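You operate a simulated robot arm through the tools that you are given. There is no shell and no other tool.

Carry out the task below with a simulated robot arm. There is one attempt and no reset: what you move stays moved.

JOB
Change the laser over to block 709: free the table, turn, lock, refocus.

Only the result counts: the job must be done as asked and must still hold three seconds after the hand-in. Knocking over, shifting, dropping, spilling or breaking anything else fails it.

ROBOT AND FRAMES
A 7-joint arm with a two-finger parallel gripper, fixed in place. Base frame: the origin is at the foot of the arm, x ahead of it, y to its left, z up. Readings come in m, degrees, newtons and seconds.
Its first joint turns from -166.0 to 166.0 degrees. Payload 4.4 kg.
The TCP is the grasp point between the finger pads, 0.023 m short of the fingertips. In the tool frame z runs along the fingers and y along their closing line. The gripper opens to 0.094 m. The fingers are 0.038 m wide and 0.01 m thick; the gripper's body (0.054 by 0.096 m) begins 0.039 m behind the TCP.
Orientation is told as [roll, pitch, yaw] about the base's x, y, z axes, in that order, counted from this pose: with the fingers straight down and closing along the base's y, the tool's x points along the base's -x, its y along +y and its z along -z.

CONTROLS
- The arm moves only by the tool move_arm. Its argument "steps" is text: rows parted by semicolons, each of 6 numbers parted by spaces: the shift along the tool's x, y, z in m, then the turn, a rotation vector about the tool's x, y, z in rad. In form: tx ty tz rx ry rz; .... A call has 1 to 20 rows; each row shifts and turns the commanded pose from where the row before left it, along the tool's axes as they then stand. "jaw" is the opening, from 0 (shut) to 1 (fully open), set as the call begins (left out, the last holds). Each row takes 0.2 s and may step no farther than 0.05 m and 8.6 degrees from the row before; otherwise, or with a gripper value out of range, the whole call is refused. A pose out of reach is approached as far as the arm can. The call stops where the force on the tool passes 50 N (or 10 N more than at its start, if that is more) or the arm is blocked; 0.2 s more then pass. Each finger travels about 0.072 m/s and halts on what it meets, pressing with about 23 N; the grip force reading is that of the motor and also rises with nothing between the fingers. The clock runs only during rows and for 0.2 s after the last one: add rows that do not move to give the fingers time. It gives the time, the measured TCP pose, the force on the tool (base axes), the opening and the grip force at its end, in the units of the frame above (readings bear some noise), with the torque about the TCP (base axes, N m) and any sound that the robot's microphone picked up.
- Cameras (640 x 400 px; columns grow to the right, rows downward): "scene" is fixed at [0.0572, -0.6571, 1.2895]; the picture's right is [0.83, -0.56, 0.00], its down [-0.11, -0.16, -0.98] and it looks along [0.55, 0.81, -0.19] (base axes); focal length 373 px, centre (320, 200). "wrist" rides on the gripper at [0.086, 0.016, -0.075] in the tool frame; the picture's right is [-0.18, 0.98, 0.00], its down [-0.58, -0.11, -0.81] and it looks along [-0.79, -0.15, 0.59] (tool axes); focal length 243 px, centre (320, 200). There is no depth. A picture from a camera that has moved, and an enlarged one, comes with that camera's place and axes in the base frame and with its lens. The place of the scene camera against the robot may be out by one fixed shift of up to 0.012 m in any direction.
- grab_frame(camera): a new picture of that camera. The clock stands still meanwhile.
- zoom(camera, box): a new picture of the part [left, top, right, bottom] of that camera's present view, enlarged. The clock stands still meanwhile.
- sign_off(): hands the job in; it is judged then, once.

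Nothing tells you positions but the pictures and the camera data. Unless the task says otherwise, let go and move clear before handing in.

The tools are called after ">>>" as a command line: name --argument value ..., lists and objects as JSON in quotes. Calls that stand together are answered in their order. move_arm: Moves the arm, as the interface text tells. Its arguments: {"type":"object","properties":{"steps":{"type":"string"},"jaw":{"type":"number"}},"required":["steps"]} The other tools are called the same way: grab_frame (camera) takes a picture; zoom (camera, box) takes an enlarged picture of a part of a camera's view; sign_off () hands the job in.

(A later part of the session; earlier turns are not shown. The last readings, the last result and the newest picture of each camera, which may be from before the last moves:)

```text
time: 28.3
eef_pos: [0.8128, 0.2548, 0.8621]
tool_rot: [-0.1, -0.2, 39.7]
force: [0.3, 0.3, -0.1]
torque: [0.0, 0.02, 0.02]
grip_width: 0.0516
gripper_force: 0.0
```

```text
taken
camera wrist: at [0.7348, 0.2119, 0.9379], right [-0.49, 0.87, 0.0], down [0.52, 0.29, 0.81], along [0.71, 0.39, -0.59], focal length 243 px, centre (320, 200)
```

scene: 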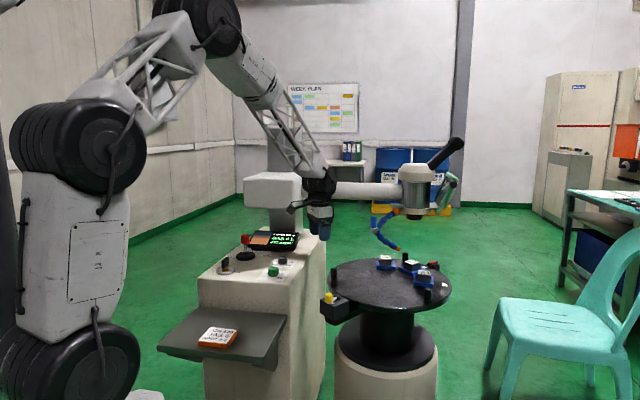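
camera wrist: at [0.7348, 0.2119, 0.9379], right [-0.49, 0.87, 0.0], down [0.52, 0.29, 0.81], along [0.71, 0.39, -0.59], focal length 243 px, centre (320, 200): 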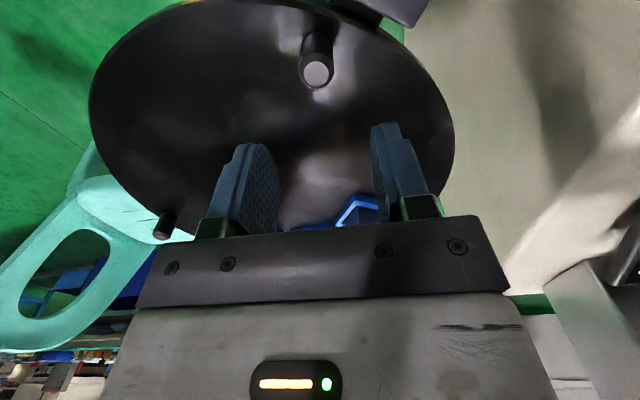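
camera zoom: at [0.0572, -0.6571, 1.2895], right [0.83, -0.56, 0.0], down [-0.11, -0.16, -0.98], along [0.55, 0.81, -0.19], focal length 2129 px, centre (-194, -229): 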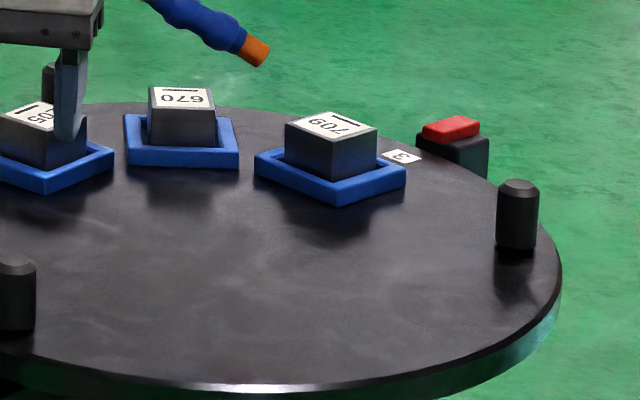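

The index position held after release. Next I'll return to the lock lever knob at about (0.6955, 0.2487) to lock the table.

>>> move_arm --steps "0 0 0 0 0 0.1195; 0 0 0 0 0 0.1195; 0.036 0.0153 0 0 0 0; 0.036 0.0153 0 0 0 0; 0.036 0.0153 0 0 0 0; 0 0 0 0 0 0"

>>> grab_frame --camera "wrist"

```text
time: 29.7
eef_pos: [0.6987, 0.2451, 0.8648]
tool_rot: [-0.1, -0.1, 26.0]
force: [-0.4, 0.2, -0.1]
torque: [0.0, -0.03, 0.02]
grip_width: 0.0517
gripper_force: 0.0
```

```text
taken
camera wrist: at [0.6132, 0.2225, 0.9393], right [-0.26, 0.96, 0.0], down [0.57, 0.16, 0.81], along [0.78, 0.21, -0.59], focal length 243 px, centre (320, 200)
```

wrist: 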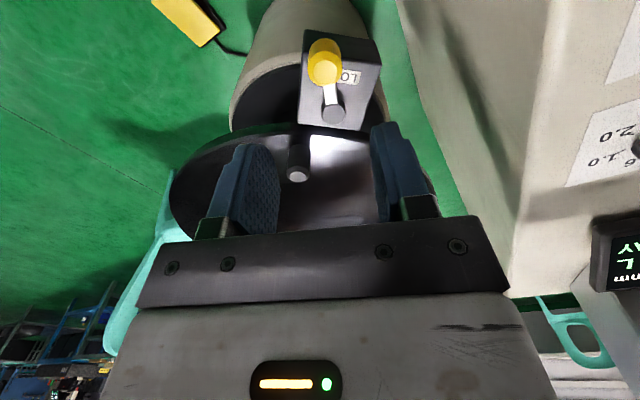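

>>> zoom --camera "wrist" --box '[270, 20, 400, 140]'

```text
3.33 times, centred on (335, 80) of wrist
camera zoom: at [0.6132, 0.2225, 0.9393], right [-0.26, 0.96, 0.0], down [0.57, 0.16, 0.81], along [0.78, 0.21, -0.59], focal length 809 px, centre (270, 600)
```

zoom: 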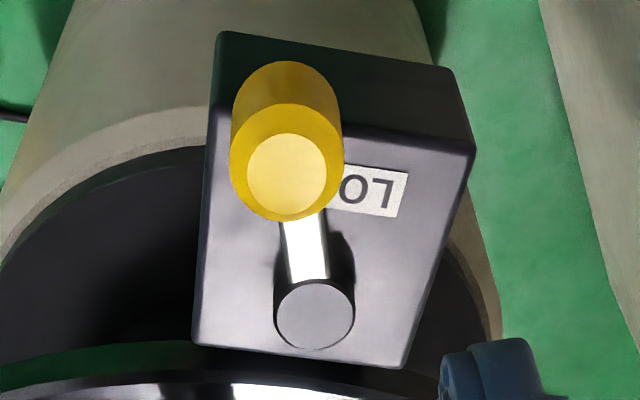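

>>> move_arm --steps "-0.0003 0.0044 0.03 0 0 0; 0 0 0.03 0 0 0; 0 0 0.03 0 0 0; 0 0 0.022 0 0 0; 0 0 0 0 0 0"

>>> grab_frame --camera "wrist"

```text
time: 30.9
eef_pos: [0.6962, 0.251, 0.7533]
tool_rot: [-0.2, -0.1, 26.0]
force: [-0.3, 0.3, 0.3]
torque: [0.01, 0.01, -0.04]
grip_width: 0.0516
gripper_force: 0.0
```

```text
taken
camera wrist: at [0.6111, 0.2274, 0.827], right [-0.26, 0.96, 0.0], down [0.57, 0.16, 0.81], along [0.78, 0.21, -0.59], focal length 243 px, centre (320, 200)
```

wrist: 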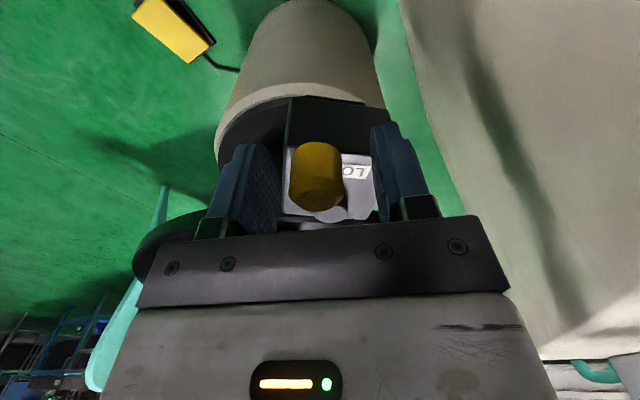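

>>> move_arm --steps "0 0 0 0 0 0; 0 0 0 0 0 0; 0 0 0 0 0 0; 0 0 0 0 0 0" --jaw 0.0

>>> move_arm --steps "-0.0005 -0.0071 0 0 0 -0.1309; -0.0005 -0.0071 0 0 0 -0.1309; -0.0005 -0.0071 0 0 0 -0.1309; 0 0 0 0 0 0"

```text
time: 31.9
eef_pos: [0.6969, 0.2494, 0.7524]
tool_rot: [0.0, -0.2, 25.9]
force: [17.8, -38.9, -5.7]
torque: [0.25, -0.16, -0.17]
grip_width: 0.0247
gripper_force: 45.1
```

```text
time: 32.9
eef_pos: [0.7083, 0.2332, 0.7517]
tool_rot: [-0.1, 0.0, 48.4]
force: [-25.6, -25.1, 18.9]
torque: [-0.03, 0.48, 0.07]
grip_width: 0.0248
gripper_force: 45.1
```

>>> move_arm --steps "0.003 0 -0.001 0 0 0; -0.0004 -0.0073 0 0 0 -0.1309; -0.0004 -0.0073 0 0 0 -0.1309; 0 0 0 0 0 0"

```text
time: 33.9
eef_pos: [0.7192, 0.2248, 0.7529]
tool_rot: [-0.2, -0.1, 63.4]
force: [14.8, 29.1, -24.0]
torque: [0.32, 0.19, 0.03]
grip_width: 0.025
gripper_force: 44.9
```

>>> move_arm --steps "-0.0016 0 0.001 0 0 0; -0.0003 -0.0057 0 0 0 -0.1047; -0.0003 -0.0057 0 0 0 -0.1047; -0.0003 -0.0057 0 0 0 -0.1047; 0 0 0 0 0 0"

```text
time: 35.1
eef_pos: [0.7364, 0.2218, 0.7514]
tool_rot: [-0.1, 0.0, 81.5]
force: [-7.3, -38.5, 10.5]
torque: [-0.2, 0.41, 0.04]
grip_width: 0.0247
gripper_force: 45.1
```

>>> move_arm --steps "0.0018 0 -0.0005 0 0 0; -0.0002 -0.0035 0 0 0 -0.064; -0.0001 -0.002 0 0 0 -0.035; 0 0 0 0 0 0"

>>> zoom --camera "scene" --box '[370, 240, 450, 310]'

```text
time: 36.1
eef_pos: [0.7396, 0.2215, 0.7517]
tool_rot: [-0.2, 0.1, 87.1]
force: [-4.3, 34.5, -21.9]
torque: [0.26, 0.36, 0.02]
grip_width: 0.0248
gripper_force: 45.2
```

```text
5.71 times, centred on (410, 275) of scene
camera zoom: at [0.0572, -0.6571, 1.2895], right [0.83, -0.56, 0.0], down [-0.11, -0.16, -0.98], along [0.55, 0.81, -0.19], focal length 2129 px, centre (-194, -229)
```

zoom: 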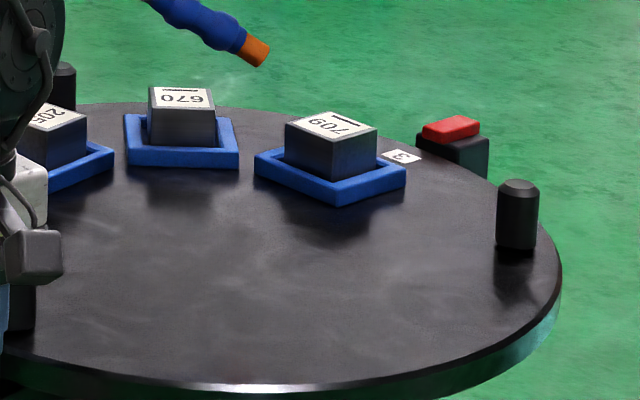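

>>> move_arm --steps "-0.0009 0 0.0005 0 0 0; 0 -0.002 0 0 0 -0.03; 0 -0.002 0 0 0 -0.02; 0 0 0 0 0 0"

```text
time: 36.7
eef_pos: [0.74, 0.2198, 0.7526]
tool_rot: [0.1, -0.1, 88.6]
force: [-13.0, 6.3, 6.7]
torque: [-0.3, -0.12, -0.21]
grip_width: 0.0248
gripper_force: 45.5
stopped in row 3: the force on the tool passed its limit at 58 N (the readings are from after the stop); the commanded pose is now the measured one
```

The lever reached its end stop at the original locked position. I'll release, lift away and verify visually.

>>> move_arm --steps "0 0 0 0 0 0; 0 0 0 0 0 0; 0 0 -0.03 0 0 0; 0 0 -0.04 0 0 0; 0 0 -0.04 0 0 0; 0 0 0 0 0 0" --jaw 0.55

>>> grab_frame --camera "wrist"

>>> zoom --camera "scene" --box '[310, 230, 470, 330]'

>>> zoom --camera "scene" --box '[210, 215, 310, 285]'

```text
time: 38.1
eef_pos: [0.7405, 0.2208, 0.8621]
tool_rot: [0.0, 0.0, 88.6]
force: [-0.4, 0.8, -0.2]
torque: [0.03, 0.02, 0.04]
grip_width: 0.0515
gripper_force: 0.0
```

```text
taken
camera wrist: at [0.7223, 0.1349, 0.9365], right [-0.98, 0.21, 0.0], down [0.12, 0.58, 0.81], along [0.17, 0.79, -0.59], focal length 243 px, centre (320, 200)
```

wrist: 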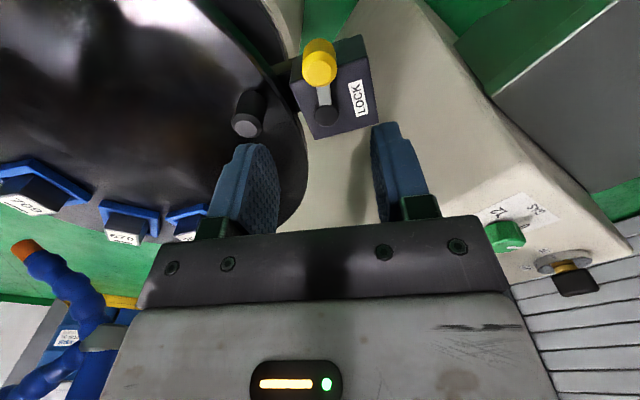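

```text
4.00 times, centred on (390, 280) of scene
camera zoom: at [0.0572, -0.6571, 1.2895], right [0.83, -0.56, 0.0], down [-0.11, -0.16, -0.98], along [0.55, 0.81, -0.19], focal length 1490 px, centre (40, -120)
```

zoom: 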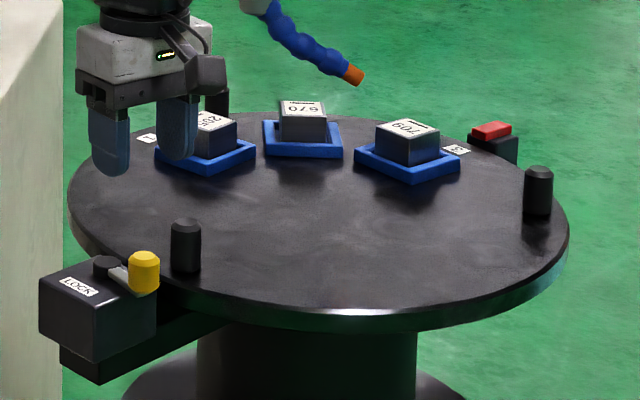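

```text
5.71 times, centred on (260, 250) of scene
camera zoom: at [0.0572, -0.6571, 1.2895], right [0.83, -0.56, 0.0], down [-0.11, -0.16, -0.98], along [0.55, 0.81, -0.19], focal length 2129 px, centre (663, -86)
```

zoom: 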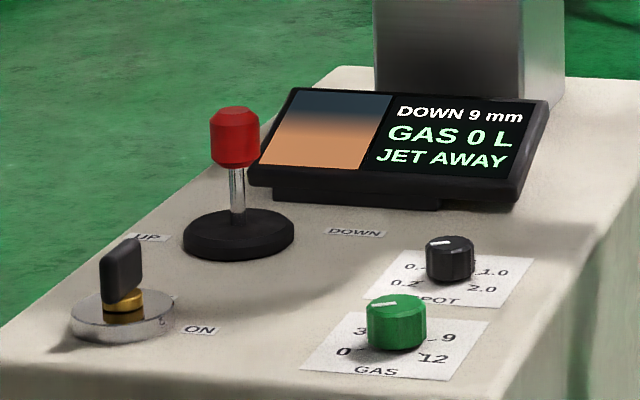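

The lever is back in the locked position and 709 sits at the laser station, but the display still reads "DOWN 9 mm". Next is the focus joystick at about (0.575, 0.617); I'll rise, turn the tool so the fingers lie along the UP–DOWN axis, and look at it from above.

>>> move_arm --steps "0 0 -0.047 0 0 0; 0 0 -0.047 0 0 0; 0 0 -0.047 0 0 0; 0 0 0 0 0 0.1312; 0 0 0 0 0 0.1312; 0 0 0 0 0 0.1312; 0 0 0 0 0 0.1312; 0 0 0 0 0 0.1312; -0.0082 0.0453 0 0 0 0; -0.0082 0.0453 0 0 0 0; -0.0082 0.0453 0 0 0 0; -0.0082 0.0453 0 0 0 0; -0.0082 0.0453 0 0 0 0; -0.0082 0.0453 0 0 0 0; -0.0082 0.0453 0 0 0 0; -0.0082 0.0453 0 0 0 0; 0 0 0 0 0 0" --jaw 0.8

>>> grab_frame --camera "wrist"

>>> grab_frame --camera "scene"

```text
time: 41.7
eef_pos: [0.501, 0.5006, 1.0034]
tool_rot: [0.0, 0.0, 51.0]
force: [-0.7, -0.3, 0.6]
torque: [-0.01, 0.03, 0.03]
grip_width: 0.0755
gripper_force: 0.0
```

```text
taken
camera wrist: at [0.4349, 0.4437, 1.0785], right [-0.65, 0.76, 0.0], down [0.45, 0.38, 0.81], along [0.61, 0.52, -0.59], focal length 243 px, centre (320, 200)
```

wrist: 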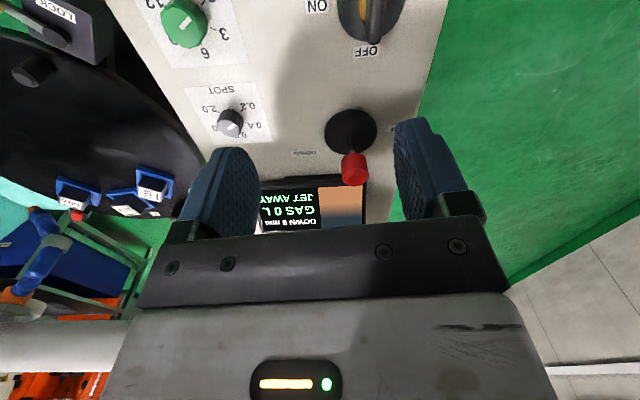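

```text
taken
```

scene: 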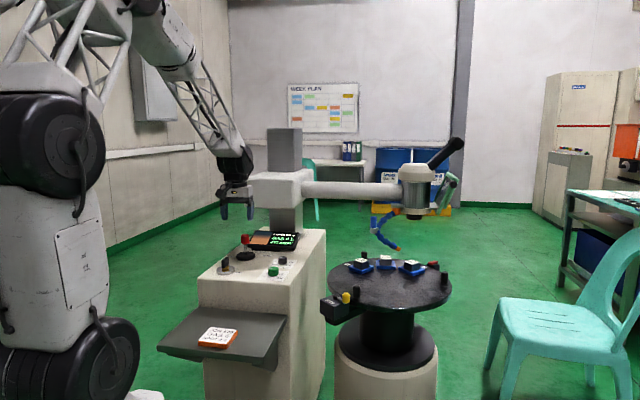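

>>> zoom --camera "wrist" --box '[240, 80, 440, 240]'

>>> zoom --camera "wrist" --box '[130, 0, 430, 160]'

```text
2.50 times, centred on (340, 160) of wrist
camera zoom: at [0.4349, 0.4437, 1.0785], right [-0.65, 0.76, 0.0], down [0.45, 0.38, 0.81], along [0.61, 0.52, -0.59], focal length 606 px, centre (270, 300)
```

zoom: 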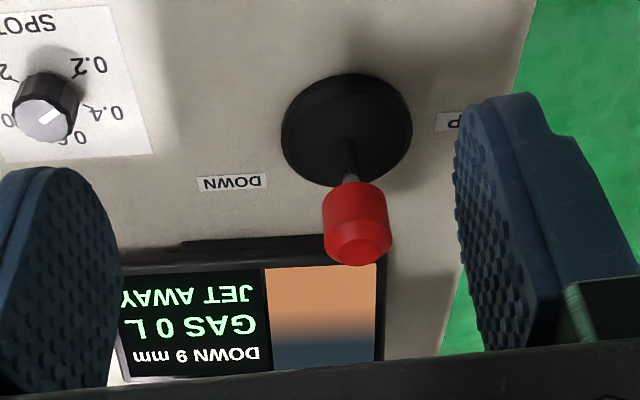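

```text
2.13 times, centred on (280, 80) of wrist
camera zoom: at [0.4349, 0.4437, 1.0785], right [-0.65, 0.76, 0.0], down [0.45, 0.38, 0.81], along [0.61, 0.52, -0.59], focal length 518 px, centre (405, 456)
```

zoom: 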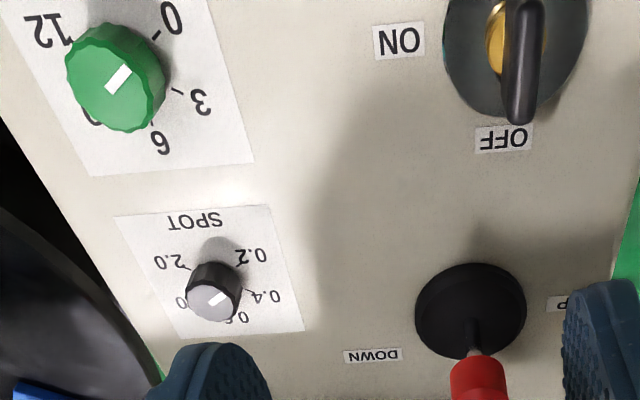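

The key is OFF, and the joystick head sits near (0.571, 0.615, 0.855–0.89) with DOWN along about (0.70, −0.71). I'll straddle the stick with open fingers along that axis, so that I can nudge it either way without gripping it.

>>> move_arm --steps "0 0 0 0 0 0.115; -0.0434 0.0109 0 0 0 0; -0.0434 0.0109 0 0 0 0; -0.0434 0.0109 0 0 0 0; 0 0 0.03 0 0 0; 0 0 0.03 0 0 0; 0 0 0 0 0 0"

>>> grab_frame --camera "wrist"

>>> zoom --camera "scene" --box '[200, 180, 330, 290]'

```text
time: 42.8
eef_pos: [0.5677, 0.6083, 1.0035]
tool_rot: [-0.2, 0.3, 44.4]
force: [-49.8, -59.9, 21.7]
torque: [5.91, -4.5, 0.8]
grip_width: 0.0753
gripper_force: 0.1
stopped in row 5: the force on the tool passed its limit at 154 N (the readings are from after the stop); the commanded pose is now the measured one
```

```text
taken
camera wrist: at [0.4945, 0.5601, 1.078], right [-0.56, 0.83, 0.0], down [0.49, 0.33, 0.8], along [0.67, 0.45, -0.6], focal length 243 px, centre (320, 200)
```

wrist: 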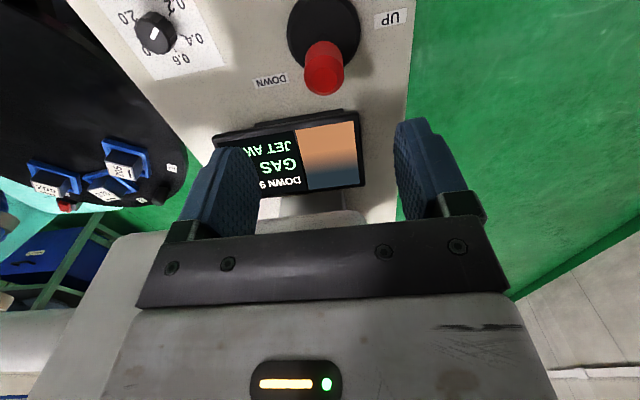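

```text
3.64 times, centred on (265, 235) of scene
camera zoom: at [0.0572, -0.6571, 1.2895], right [0.83, -0.56, 0.0], down [-0.11, -0.16, -0.98], along [0.55, 0.81, -0.19], focal length 1355 px, centre (520, 73)
```

zoom: 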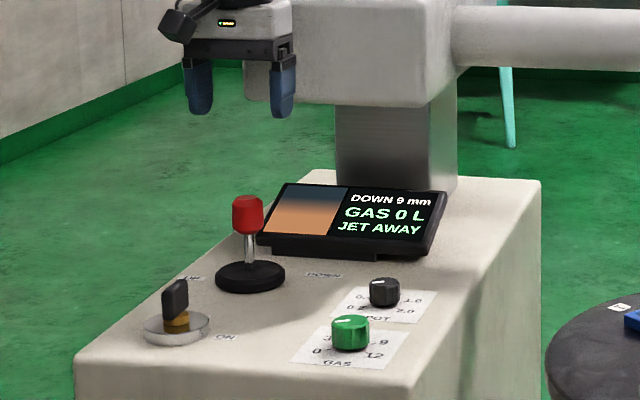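

The hand touched the laser's carriage block, which overhangs the panel near z 1.0. I'm backing off straight away toward the base and will check that nothing changed.

>>> move_arm --steps "0.02 0 0 0 0 0; 0.04 0 0 0 0 0; 0.04 0 0 0 0 0; 0.04 0 0 0 0 0; 0 0 0 0 0 0"

>>> grab_frame --camera "wrist"

>>> grab_frame --camera "scene"

>>> zoom --camera "scene" --box '[350, 130, 480, 260]'

>>> zoom --camera "scene" --box '[200, 120, 350, 290]'

```text
time: 44.0
eef_pos: [0.4654, 0.5113, 1.0024]
tool_rot: [0.0, 0.3, 44.3]
force: [0.1, 0.2, -0.7]
torque: [-0.01, 0.0, 0.0]
grip_width: 0.0753
gripper_force: 0.1
```

```text
taken
camera wrist: at [0.3917, 0.4633, 1.0778], right [-0.56, 0.83, 0.0], down [0.49, 0.33, 0.8], along [0.67, 0.45, -0.59], focal length 243 px, centre (320, 200)
```

wrist: 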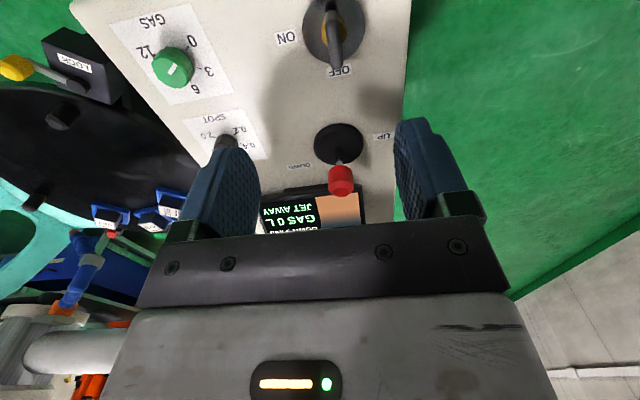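

```text
taken
```

scene: 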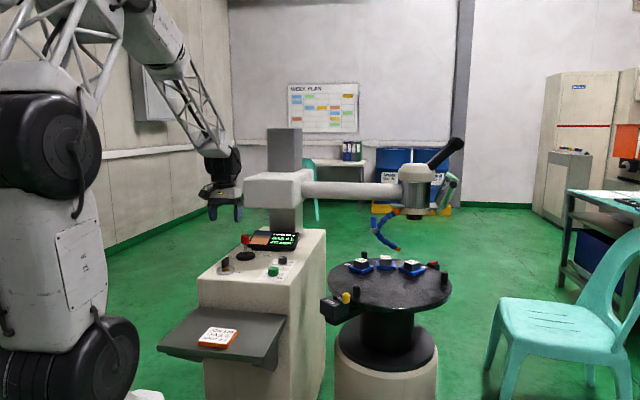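

```text
3.08 times, centred on (415, 195) of scene
camera zoom: at [0.0572, -0.6571, 1.2895], right [0.83, -0.56, 0.0], down [-0.11, -0.16, -0.98], along [0.55, 0.81, -0.19], focal length 1146 px, centre (28, 215)
```

zoom: 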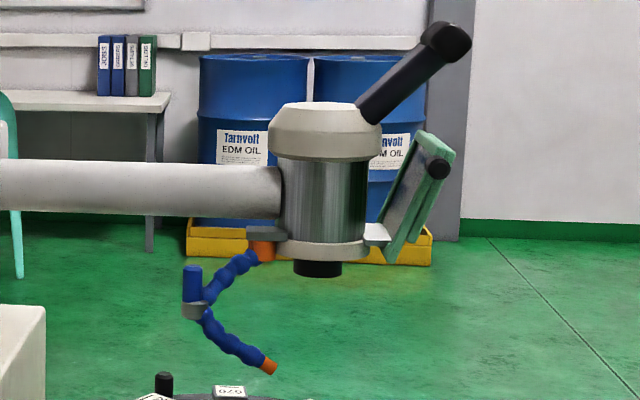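

```text
2.35 times, centred on (275, 205) of scene
camera zoom: at [0.0572, -0.6571, 1.2895], right [0.83, -0.56, 0.0], down [-0.11, -0.16, -0.98], along [0.55, 0.81, -0.19], focal length 877 px, centre (426, 188)
```

zoom: 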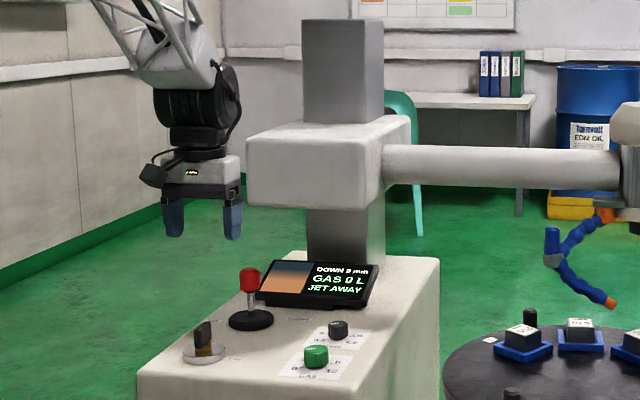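

Nothing shifted: the head, table and "DOWN 9 mm" reading are unchanged. I'll refine the joystick position from here, then approach with the tool leaning back about 20° so the hand stays clear of the carriage block.

>>> zoom --camera "wrist" --box '[260, 90, 420, 230]'

>>> zoom --camera "wrist" --box '[250, 0, 410, 120]'

```text
2.86 times, centred on (340, 160) of wrist
camera zoom: at [0.3917, 0.4633, 1.0778], right [-0.56, 0.83, 0.0], down [0.49, 0.33, 0.8], along [0.67, 0.45, -0.59], focal length 693 px, centre (263, 314)
```

zoom: 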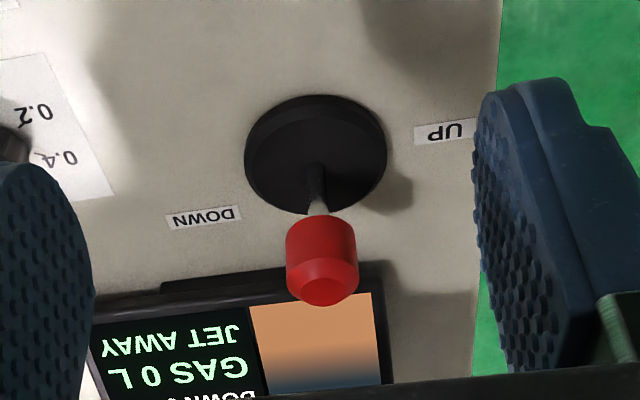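

```text
3.33 times, centred on (330, 60) of wrist
camera zoom: at [0.3917, 0.4633, 1.0778], right [-0.56, 0.83, 0.0], down [0.49, 0.33, 0.8], along [0.67, 0.45, -0.59], focal length 809 px, centre (287, 667)
```

zoom: 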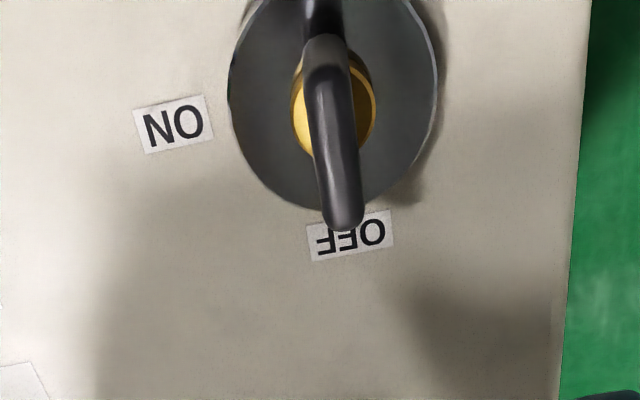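

The joystick head top is at (0.573, 0.617, 0.888). I'll tilt the tool back 20°, then move over the stick at a height that keeps the hand in front of the carriage block.

>>> move_arm --steps "0 0 0 0 -0.1164 0; 0 0 0 0 -0.1164 0; 0 0 0 0 -0.1164 0; -0.0295 0 0.0247 0 0 0; -0.0295 0 0.0247 0 0 0; -0.0295 0 0.0247 0 0 0; 0 0 0 0 0 0"

>>> grab_frame --camera "wrist"

>>> zoom --camera "scene" --box '[200, 120, 350, 290]'

```text
time: 45.6
eef_pos: [0.5488, 0.5884, 0.9617]
tool_rot: [0.0, -19.8, 44.5]
force: [-0.1, -0.1, 0.5]
torque: [0.03, 0.02, 0.0]
grip_width: 0.075
gripper_force: 0.1
```

```text
taken
camera wrist: at [0.4605, 0.5249, 1.0029], right [-0.56, 0.82, 0.06], down [0.27, 0.11, 0.96], along [0.78, 0.56, -0.29], focal length 243 px, centre (320, 200)
```

wrist: 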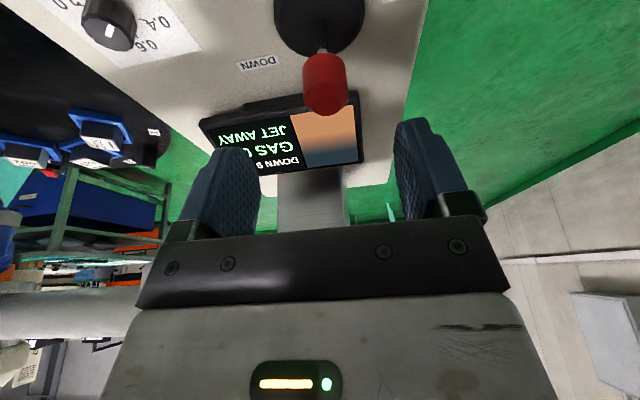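

```text
2.35 times, centred on (275, 205) of scene
camera zoom: at [0.0572, -0.6571, 1.2895], right [0.83, -0.56, 0.0], down [-0.11, -0.16, -0.98], along [0.55, 0.81, -0.19], focal length 877 px, centre (426, 188)
```

zoom: 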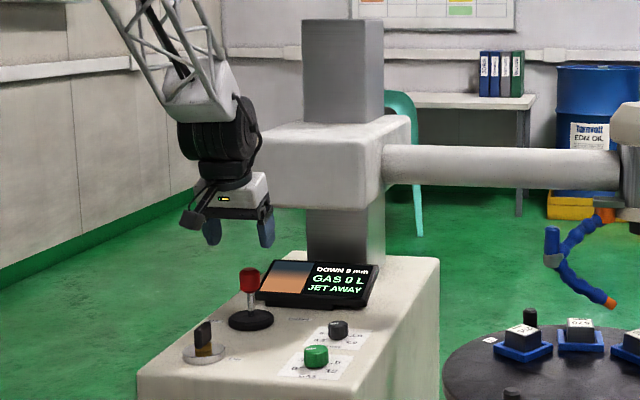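

>>> move_arm --steps "-0.0013 0.001 0.0266 0 0 0; -0.0013 0.001 0.0266 0 0 0; 0 0 0 0 0 0"

>>> grab_frame --camera "wrist"

>>> zoom --camera "scene" --box '[200, 180, 330, 290]'

```text
time: 46.4
eef_pos: [0.5595, 0.6054, 0.9125]
tool_rot: [0.1, -19.8, 44.5]
force: [-0.1, -0.8, -0.7]
torque: [-0.02, 0.0, 0.02]
grip_width: 0.0753
gripper_force: 0.0
```

```text
taken
camera wrist: at [0.4718, 0.5415, 0.9537], right [-0.56, 0.82, 0.06], down [0.27, 0.11, 0.96], along [0.78, 0.56, -0.29], focal length 243 px, centre (320, 200)
```

wrist: 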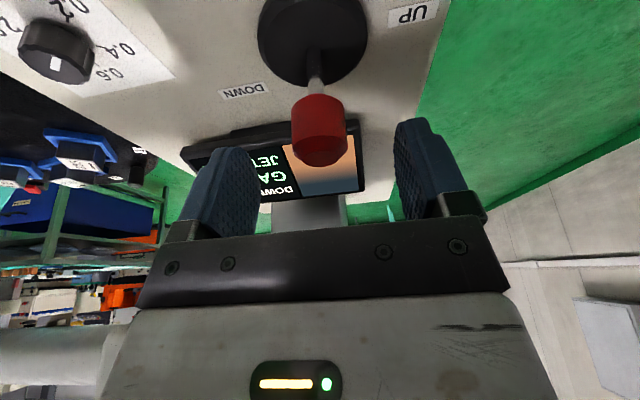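

```text
3.64 times, centred on (265, 235) of scene
camera zoom: at [0.0572, -0.6571, 1.2895], right [0.83, -0.56, 0.0], down [-0.11, -0.16, -0.98], along [0.55, 0.81, -0.19], focal length 1355 px, centre (520, 73)
```

zoom: 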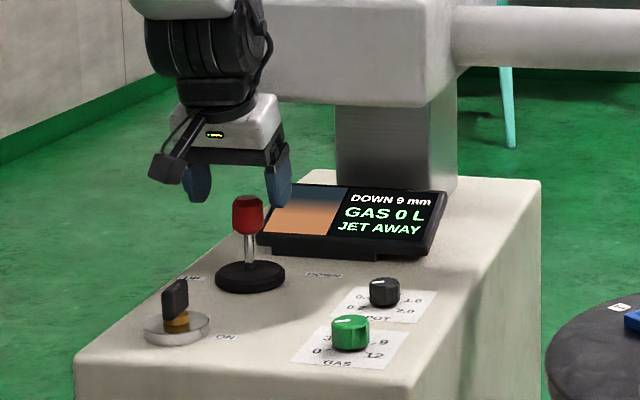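

>>> move_arm --steps "-0.001 0 0.0125 0 0 0; -0.001 0 0.0125 0 0 0; 0 0 0 0 0 0"

>>> grab_frame --camera "wrist"

>>> zoom --camera "scene" --box '[200, 180, 330, 290]'

```text
time: 47.2
eef_pos: [0.5668, 0.6113, 0.8898]
tool_rot: [0.0, -19.8, 44.4]
force: [-0.1, 0.1, -0.4]
torque: [0.0, 0.02, 0.02]
grip_width: 0.0754
gripper_force: 0.0
```

```text
taken
camera wrist: at [0.4796, 0.5483, 0.9309], right [-0.56, 0.82, 0.06], down [0.27, 0.11, 0.96], along [0.78, 0.56, -0.29], focal length 243 px, centre (320, 200)
```

wrist: 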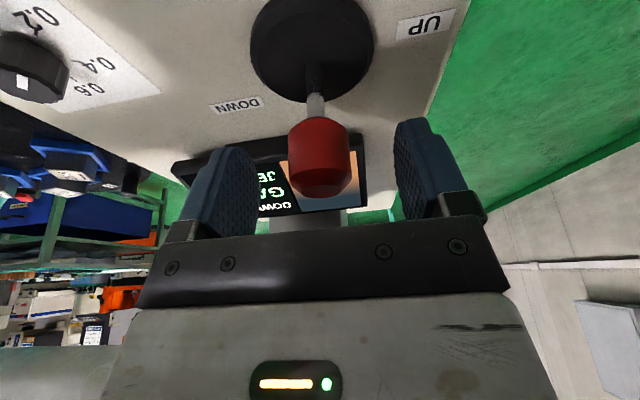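

```text
3.64 times, centred on (265, 235) of scene
camera zoom: at [0.0572, -0.6571, 1.2895], right [0.83, -0.56, 0.0], down [-0.11, -0.16, -0.98], along [0.55, 0.81, -0.19], focal length 1355 px, centre (520, 73)
```

zoom: 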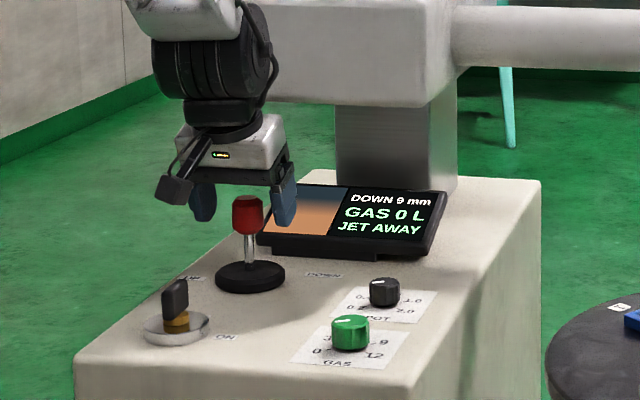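

The fingers straddle the stick with clearance. I'll move toward DOWN until contact, then advance in small steps while watching force and display.

>>> move_arm --steps "0 -0.01 0 0 0 0; 0 -0.01 0 0 0 0; 0 0 0 0 0 0"

>>> zoom --camera "scene" --box '[200, 180, 330, 290]'

```text
time: 48.0
eef_pos: [0.5811, 0.5962, 0.8906]
tool_rot: [0.0, -19.9, 44.4]
force: [0.4, -0.1, 0.1]
torque: [0.02, 0.01, -0.03]
grip_width: 0.075
gripper_force: 0.0
```

```text
3.64 times, centred on (265, 235) of scene
camera zoom: at [0.0572, -0.6571, 1.2895], right [0.83, -0.56, 0.0], down [-0.11, -0.16, -0.98], along [0.55, 0.81, -0.19], focal length 1355 px, centre (520, 73)
```

zoom: 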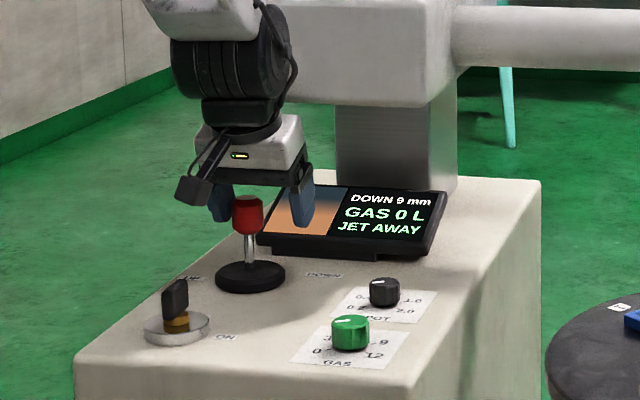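

>>> move_arm --steps "0 -0.003 0 0 0 0; 0 -0.003 0 0 0 0"

>>> zoom --camera "scene" --box '[200, 180, 330, 290]'

```text
time: 48.6
eef_pos: [0.5835, 0.5922, 0.8911]
tool_rot: [0.0, -19.8, 44.5]
force: [0.0, 0.7, -0.4]
torque: [0.06, 0.04, -0.02]
grip_width: 0.0754
gripper_force: 0.3
```

```text
3.64 times, centred on (265, 235) of scene
camera zoom: at [0.0572, -0.6571, 1.2895], right [0.83, -0.56, 0.0], down [-0.11, -0.16, -0.98], along [0.55, 0.81, -0.19], focal length 1355 px, centre (520, 73)
```

zoom: 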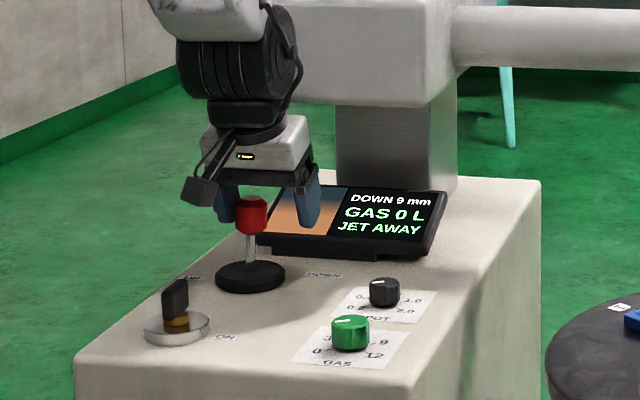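

The stick has begun to tilt toward DOWN with very light force. I'll advance a little at a time.

>>> move_arm --steps "0 -0.004 0 0 0 0"

>>> zoom --camera "scene" --box '[230, 210, 310, 270]'

```text
time: 49.0
eef_pos: [0.588, 0.5893, 0.8906]
tool_rot: [0.0, -19.7, 44.6]
force: [-0.6, -0.1, 0.2]
torque: [0.02, 0.04, 0.05]
grip_width: 0.0759
gripper_force: 0.3
```

```text
6.67 times, centred on (270, 240) of scene
camera zoom: at [0.0572, -0.6571, 1.2895], right [0.83, -0.56, 0.0], down [-0.11, -0.16, -0.98], along [0.55, 0.81, -0.19], focal length 2484 px, centre (653, -67)
```

zoom: 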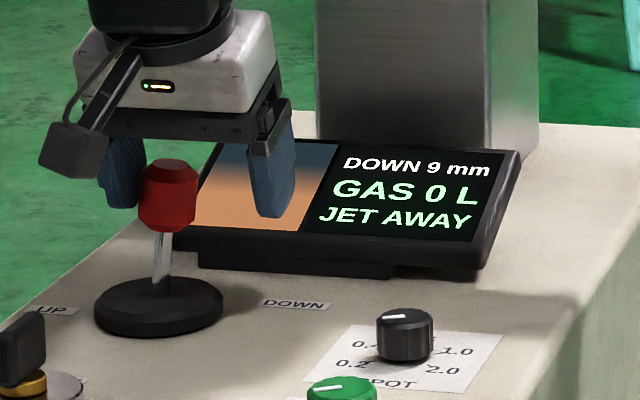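

>>> move_arm --steps "0 -0.004 0 0 0 0"

>>> zoom --camera "scene" --box '[230, 210, 310, 270]'

```text
time: 49.4
eef_pos: [0.5911, 0.5864, 0.8906]
tool_rot: [-0.1, -19.8, 44.4]
force: [-0.9, 1.1, -0.5]
torque: [0.02, 0.04, -0.04]
grip_width: 0.076
gripper_force: 0.9
```

```text
6.67 times, centred on (270, 240) of scene
camera zoom: at [0.0572, -0.6571, 1.2895], right [0.83, -0.56, 0.0], down [-0.11, -0.16, -0.98], along [0.55, 0.81, -0.19], focal length 2484 px, centre (653, -67)
```

zoom: 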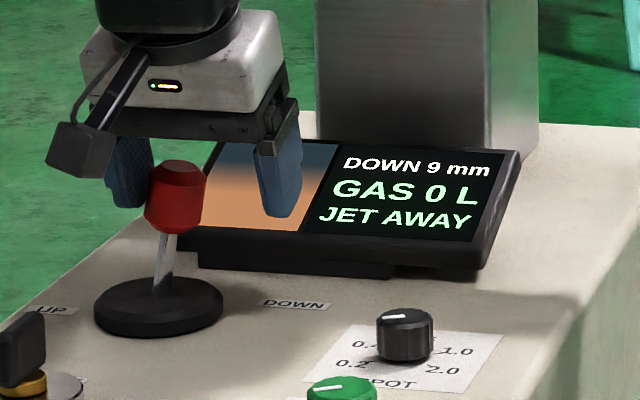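

>>> move_arm --steps "0 -0.003 0 0 0 0; 0 0 0 0 0 0"

>>> zoom --camera "scene" --box '[230, 210, 310, 270]'

```text
time: 50.0
eef_pos: [0.5931, 0.5855, 0.8905]
tool_rot: [0.0, -19.8, 44.5]
force: [-2.3, 1.0, 0.9]
torque: [0.08, 0.09, 0.06]
grip_width: 0.0759
gripper_force: 1.0
```

```text
6.67 times, centred on (270, 240) of scene
camera zoom: at [0.0572, -0.6571, 1.2895], right [0.83, -0.56, 0.0], down [-0.11, -0.16, -0.98], along [0.55, 0.81, -0.19], focal length 2484 px, centre (653, -67)
```

zoom: 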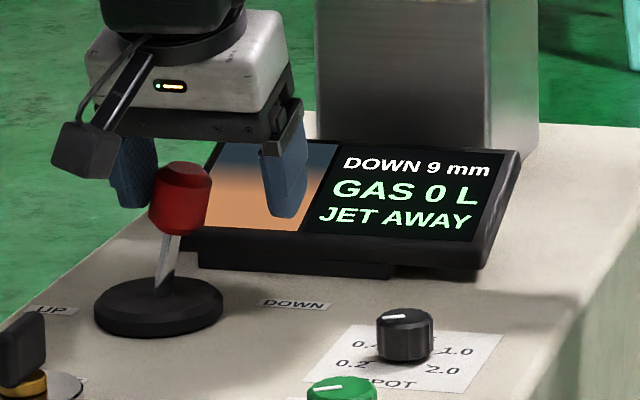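

>>> move_arm --steps "0 -0.003 0 0 0 0; 0 0 0 0 0 0"

>>> zoom --camera "scene" --box '[230, 210, 310, 270]'

```text
time: 50.6
eef_pos: [0.596, 0.582, 0.8902]
tool_rot: [0.0, -19.8, 44.4]
force: [-1.8, 2.0, 2.0]
torque: [0.1, 0.04, 0.0]
grip_width: 0.0763
gripper_force: 1.8
```

```text
6.67 times, centred on (270, 240) of scene
camera zoom: at [0.0572, -0.6571, 1.2895], right [0.83, -0.56, 0.0], down [-0.11, -0.16, -0.98], along [0.55, 0.81, -0.19], focal length 2484 px, centre (653, -67)
```

zoom: 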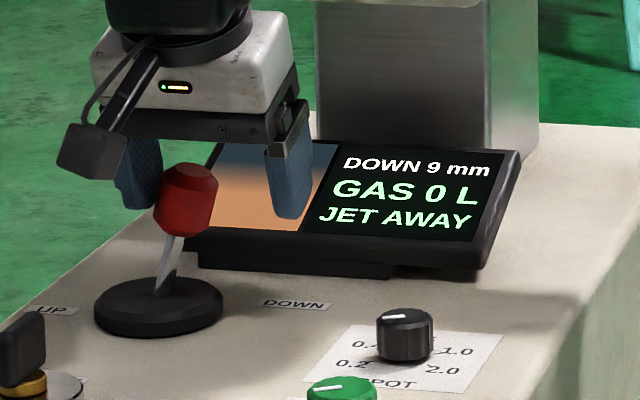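

>>> move_arm --steps "0 -0.002 0 0 0 0; 0 0 0 0 0 0; 0 0 0 0 0 0; 0 0 0 0 0 0; 0 0 0 0 0 0"

>>> zoom --camera "scene" --box '[230, 210, 310, 270]'

>>> zoom --camera "scene" --box '[350, 130, 480, 260]'

```text
time: 51.8
eef_pos: [0.5972, 0.5816, 0.89]
tool_rot: [-0.1, -19.8, 44.4]
force: [-2.9, 1.2, 0.2]
torque: [0.05, 0.06, 0.05]
grip_width: 0.0765
gripper_force: 1.5
```

```text
6.67 times, centred on (270, 240) of scene
camera zoom: at [0.0572, -0.6571, 1.2895], right [0.83, -0.56, 0.0], down [-0.11, -0.16, -0.98], along [0.55, 0.81, -0.19], focal length 2484 px, centre (653, -67)
```

zoom: 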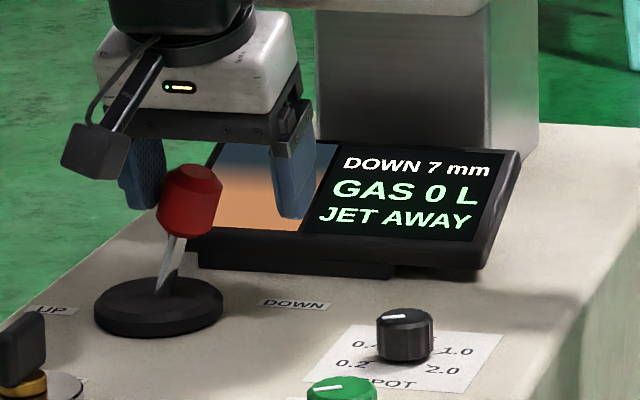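

```text
3.08 times, centred on (415, 195) of scene
camera zoom: at [0.0572, -0.6571, 1.2895], right [0.83, -0.56, 0.0], down [-0.11, -0.16, -0.98], along [0.55, 0.81, -0.19], focal length 1146 px, centre (28, 215)
```

zoom: 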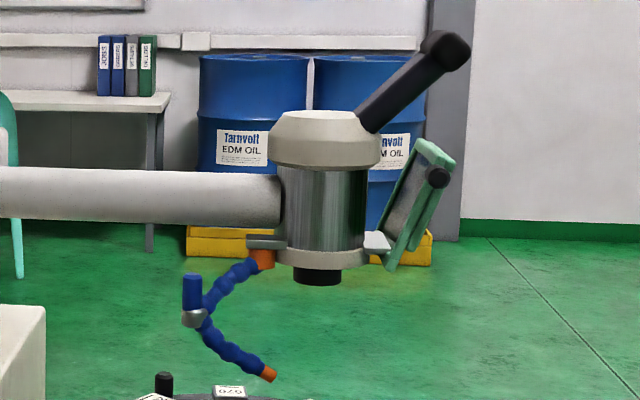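

The head is moving and the display has dropped to 7 mm, though the picture suggests the head may have moved further than that, so the display may lag. I'll release the stick now and re-read.

>>> move_arm --steps "0 0.025 0 0 0 0"

>>> zoom --camera "scene" --box '[230, 210, 310, 270]'

>>> zoom --camera "scene" --box '[350, 130, 480, 260]'

```text
time: 52.2
eef_pos: [0.5802, 0.5987, 0.8895]
tool_rot: [0.0, -19.9, 44.3]
force: [-0.6, 0.4, -0.4]
torque: [-0.02, 0.0, 0.03]
grip_width: 0.0752
gripper_force: 0.0
```

```text
6.67 times, centred on (270, 240) of scene
camera zoom: at [0.0572, -0.6571, 1.2895], right [0.83, -0.56, 0.0], down [-0.11, -0.16, -0.98], along [0.55, 0.81, -0.19], focal length 2484 px, centre (653, -67)
```

zoom: 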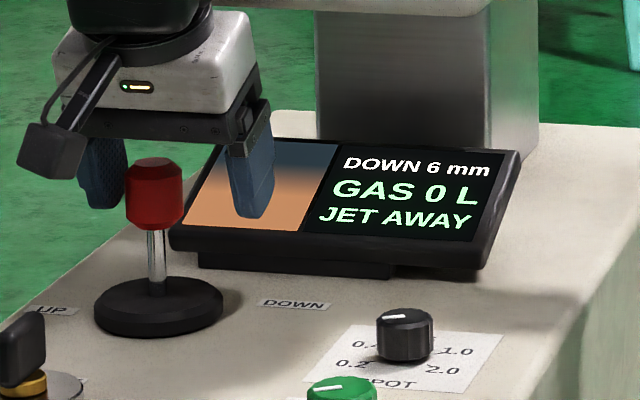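

```text
3.08 times, centred on (415, 195) of scene
camera zoom: at [0.0572, -0.6571, 1.2895], right [0.83, -0.56, 0.0], down [-0.11, -0.16, -0.98], along [0.55, 0.81, -0.19], focal length 1146 px, centre (28, 215)
```

zoom: 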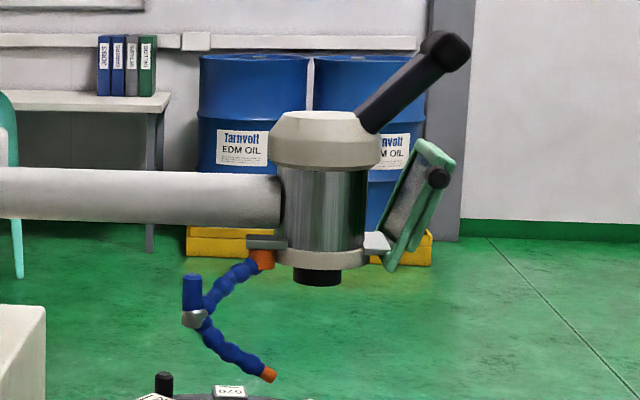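

>>> move_arm --steps "0 0 0 0 0 0; 0 0 0 0 0 0; 0 0 0 0 0 0; 0 0 0 0 0 0"

>>> zoom --camera "scene" --box '[230, 210, 310, 270]'

>>> zoom --camera "scene" --box '[350, 130, 480, 260]'

```text
time: 53.2
eef_pos: [0.5792, 0.5985, 0.8908]
tool_rot: [0.0, -19.9, 44.4]
force: [0.7, -0.1, 0.1]
torque: [0.0, 0.01, 0.0]
grip_width: 0.0751
gripper_force: 0.1
```

```text
6.67 times, centred on (270, 240) of scene
camera zoom: at [0.0572, -0.6571, 1.2895], right [0.83, -0.56, 0.0], down [-0.11, -0.16, -0.98], along [0.55, 0.81, -0.19], focal length 2484 px, centre (653, -67)
```

zoom: 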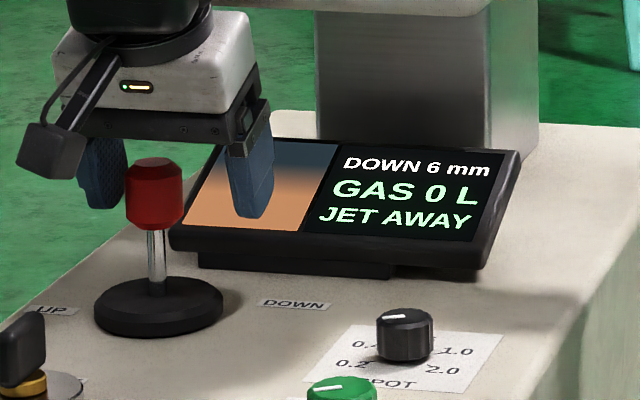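

```text
3.08 times, centred on (415, 195) of scene
camera zoom: at [0.0572, -0.6571, 1.2895], right [0.83, -0.56, 0.0], down [-0.11, -0.16, -0.98], along [0.55, 0.81, -0.19], focal length 1146 px, centre (28, 215)
```

zoom: 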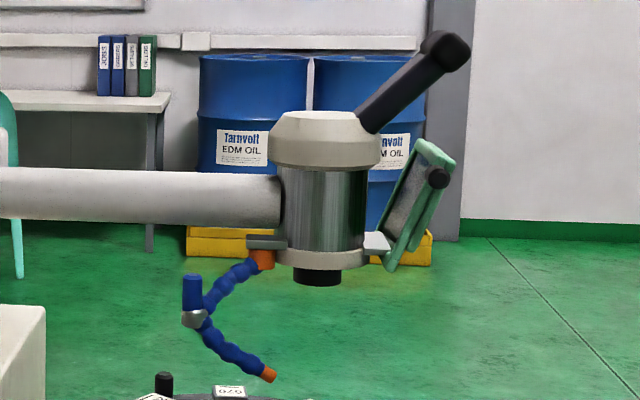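

The reading is stable at 6 mm with the stick centred. I'll use a short pulse toward DOWN to learn how far one pulse moves it.

>>> move_arm --steps "0 -0.021 0 0 0 0; 0 0 0 0 0 0; 0 0.021 0 0 0 0; 0 0 0 0 0 0"

>>> zoom --camera "scene" --box '[230, 210, 310, 270]'

>>> zoom --camera "scene" --box '[350, 130, 480, 260]'

```text
time: 54.2
eef_pos: [0.5796, 0.5971, 0.89]
tool_rot: [0.0, -19.7, 44.5]
force: [0.3, 0.6, -0.1]
torque: [-0.01, 0.0, -0.04]
grip_width: 0.0753
gripper_force: 0.1
```

```text
6.67 times, centred on (270, 240) of scene
camera zoom: at [0.0572, -0.6571, 1.2895], right [0.83, -0.56, 0.0], down [-0.11, -0.16, -0.98], along [0.55, 0.81, -0.19], focal length 2484 px, centre (653, -67)
```

zoom: 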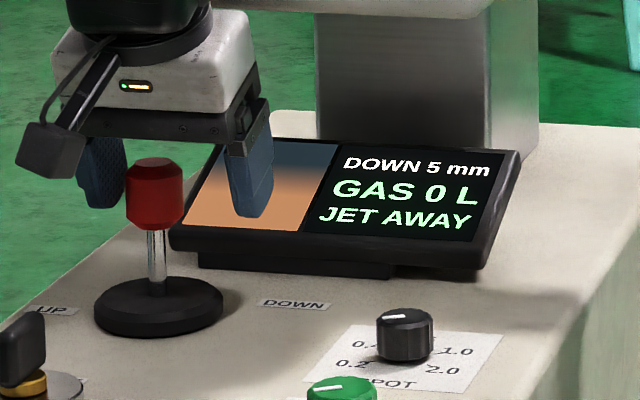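

```text
3.08 times, centred on (415, 195) of scene
camera zoom: at [0.0572, -0.6571, 1.2895], right [0.83, -0.56, 0.0], down [-0.11, -0.16, -0.98], along [0.55, 0.81, -0.19], focal length 1146 px, centre (28, 215)
```

zoom: 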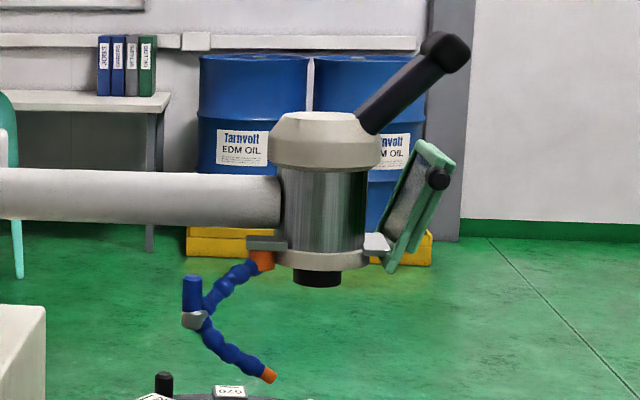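

One pulse moves it about 1 mm (now 5 mm). I'll give two more pulses and check again.

>>> move_arm --steps "0 -0.021 0 0 0 0; 0 0 0 0 0 0; 0 0.021 0 0 0 0; 0 0 0 0 0 0; 0 -0.021 0 0 0 0; 0 0 0 0 0 0; 0 0.021 0 0 0 0; 0 0 0 0 0 0"

>>> zoom --camera "scene" --box '[230, 210, 310, 270]'

```text
time: 56.0
eef_pos: [0.5786, 0.5986, 0.8897]
tool_rot: [0.0, -19.7, 44.4]
force: [0.1, 0.2, -0.1]
torque: [-0.02, 0.01, 0.0]
grip_width: 0.0755
gripper_force: 0.0
```

```text
6.67 times, centred on (270, 240) of scene
camera zoom: at [0.0572, -0.6571, 1.2895], right [0.83, -0.56, 0.0], down [-0.11, -0.16, -0.98], along [0.55, 0.81, -0.19], focal length 2484 px, centre (653, -67)
```

zoom: 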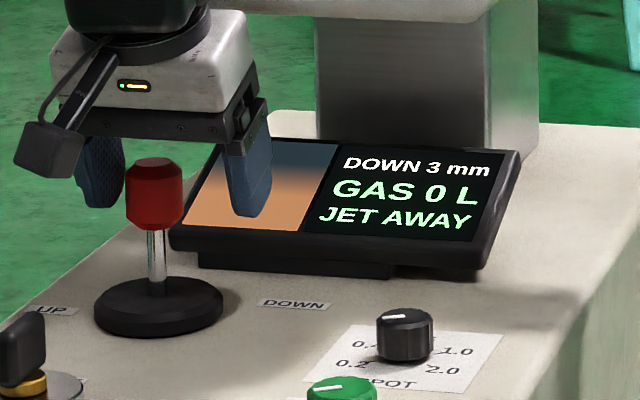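

Now at 3 mm, and each pulse is consistent. I'll give one more pulse and check.

>>> move_arm --steps "0 -0.021 0 0 0 0; 0 0 0 0 0 0; 0 0.021 0 0 0 0; 0 0 0 0 0 0"

>>> zoom --camera "scene" --box '[230, 210, 310, 270]'

```text
time: 57.0
eef_pos: [0.5783, 0.5986, 0.8893]
tool_rot: [0.0, -19.8, 44.4]
force: [-0.5, 0.4, -0.3]
torque: [0.01, 0.01, -0.01]
grip_width: 0.0752
gripper_force: 0.1
```

```text
6.67 times, centred on (270, 240) of scene
camera zoom: at [0.0572, -0.6571, 1.2895], right [0.83, -0.56, 0.0], down [-0.11, -0.16, -0.98], along [0.55, 0.81, -0.19], focal length 2484 px, centre (653, -67)
```

zoom: 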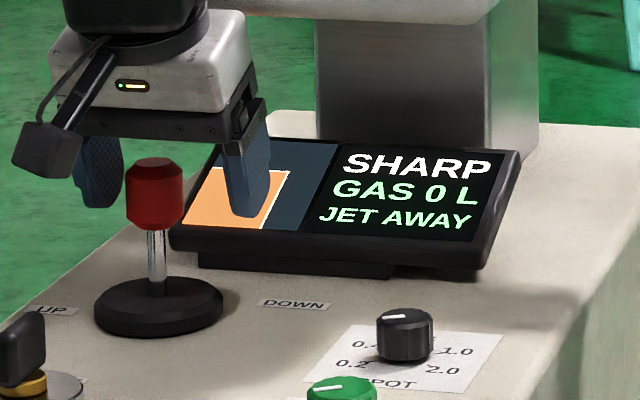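

The display now reads "SHARP". I'm probably near the upper edge of the sharp band, so I'll give one shorter pulse to sit further inside it and confirm it still reads SHARP.

>>> move_arm --steps "0 -0.021 0 0 0 0; 0 0 0 0 0 0; 0 0.021 0 0 0 0; 0 0 0 0 0 0"

>>> zoom --camera "scene" --box '[230, 210, 310, 270]'

```text
time: 58.0
eef_pos: [0.5772, 0.5971, 0.8916]
tool_rot: [0.0, -19.7, 44.4]
force: [0.3, -0.9, -0.2]
torque: [0.01, 0.0, 0.01]
grip_width: 0.0751
gripper_force: 0.2
```

```text
6.67 times, centred on (270, 240) of scene
camera zoom: at [0.0572, -0.6571, 1.2895], right [0.83, -0.56, 0.0], down [-0.11, -0.16, -0.98], along [0.55, 0.81, -0.19], focal length 2484 px, centre (653, -67)
```

zoom: 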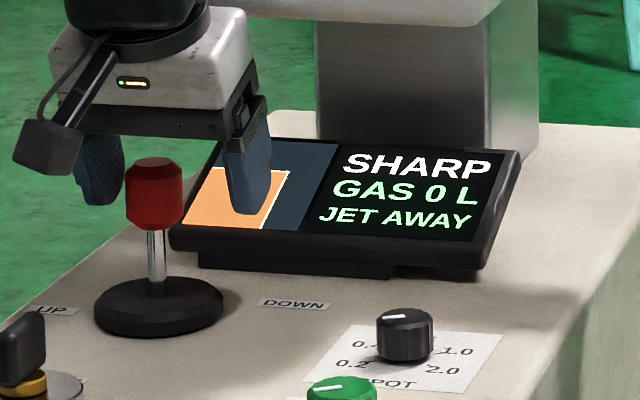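

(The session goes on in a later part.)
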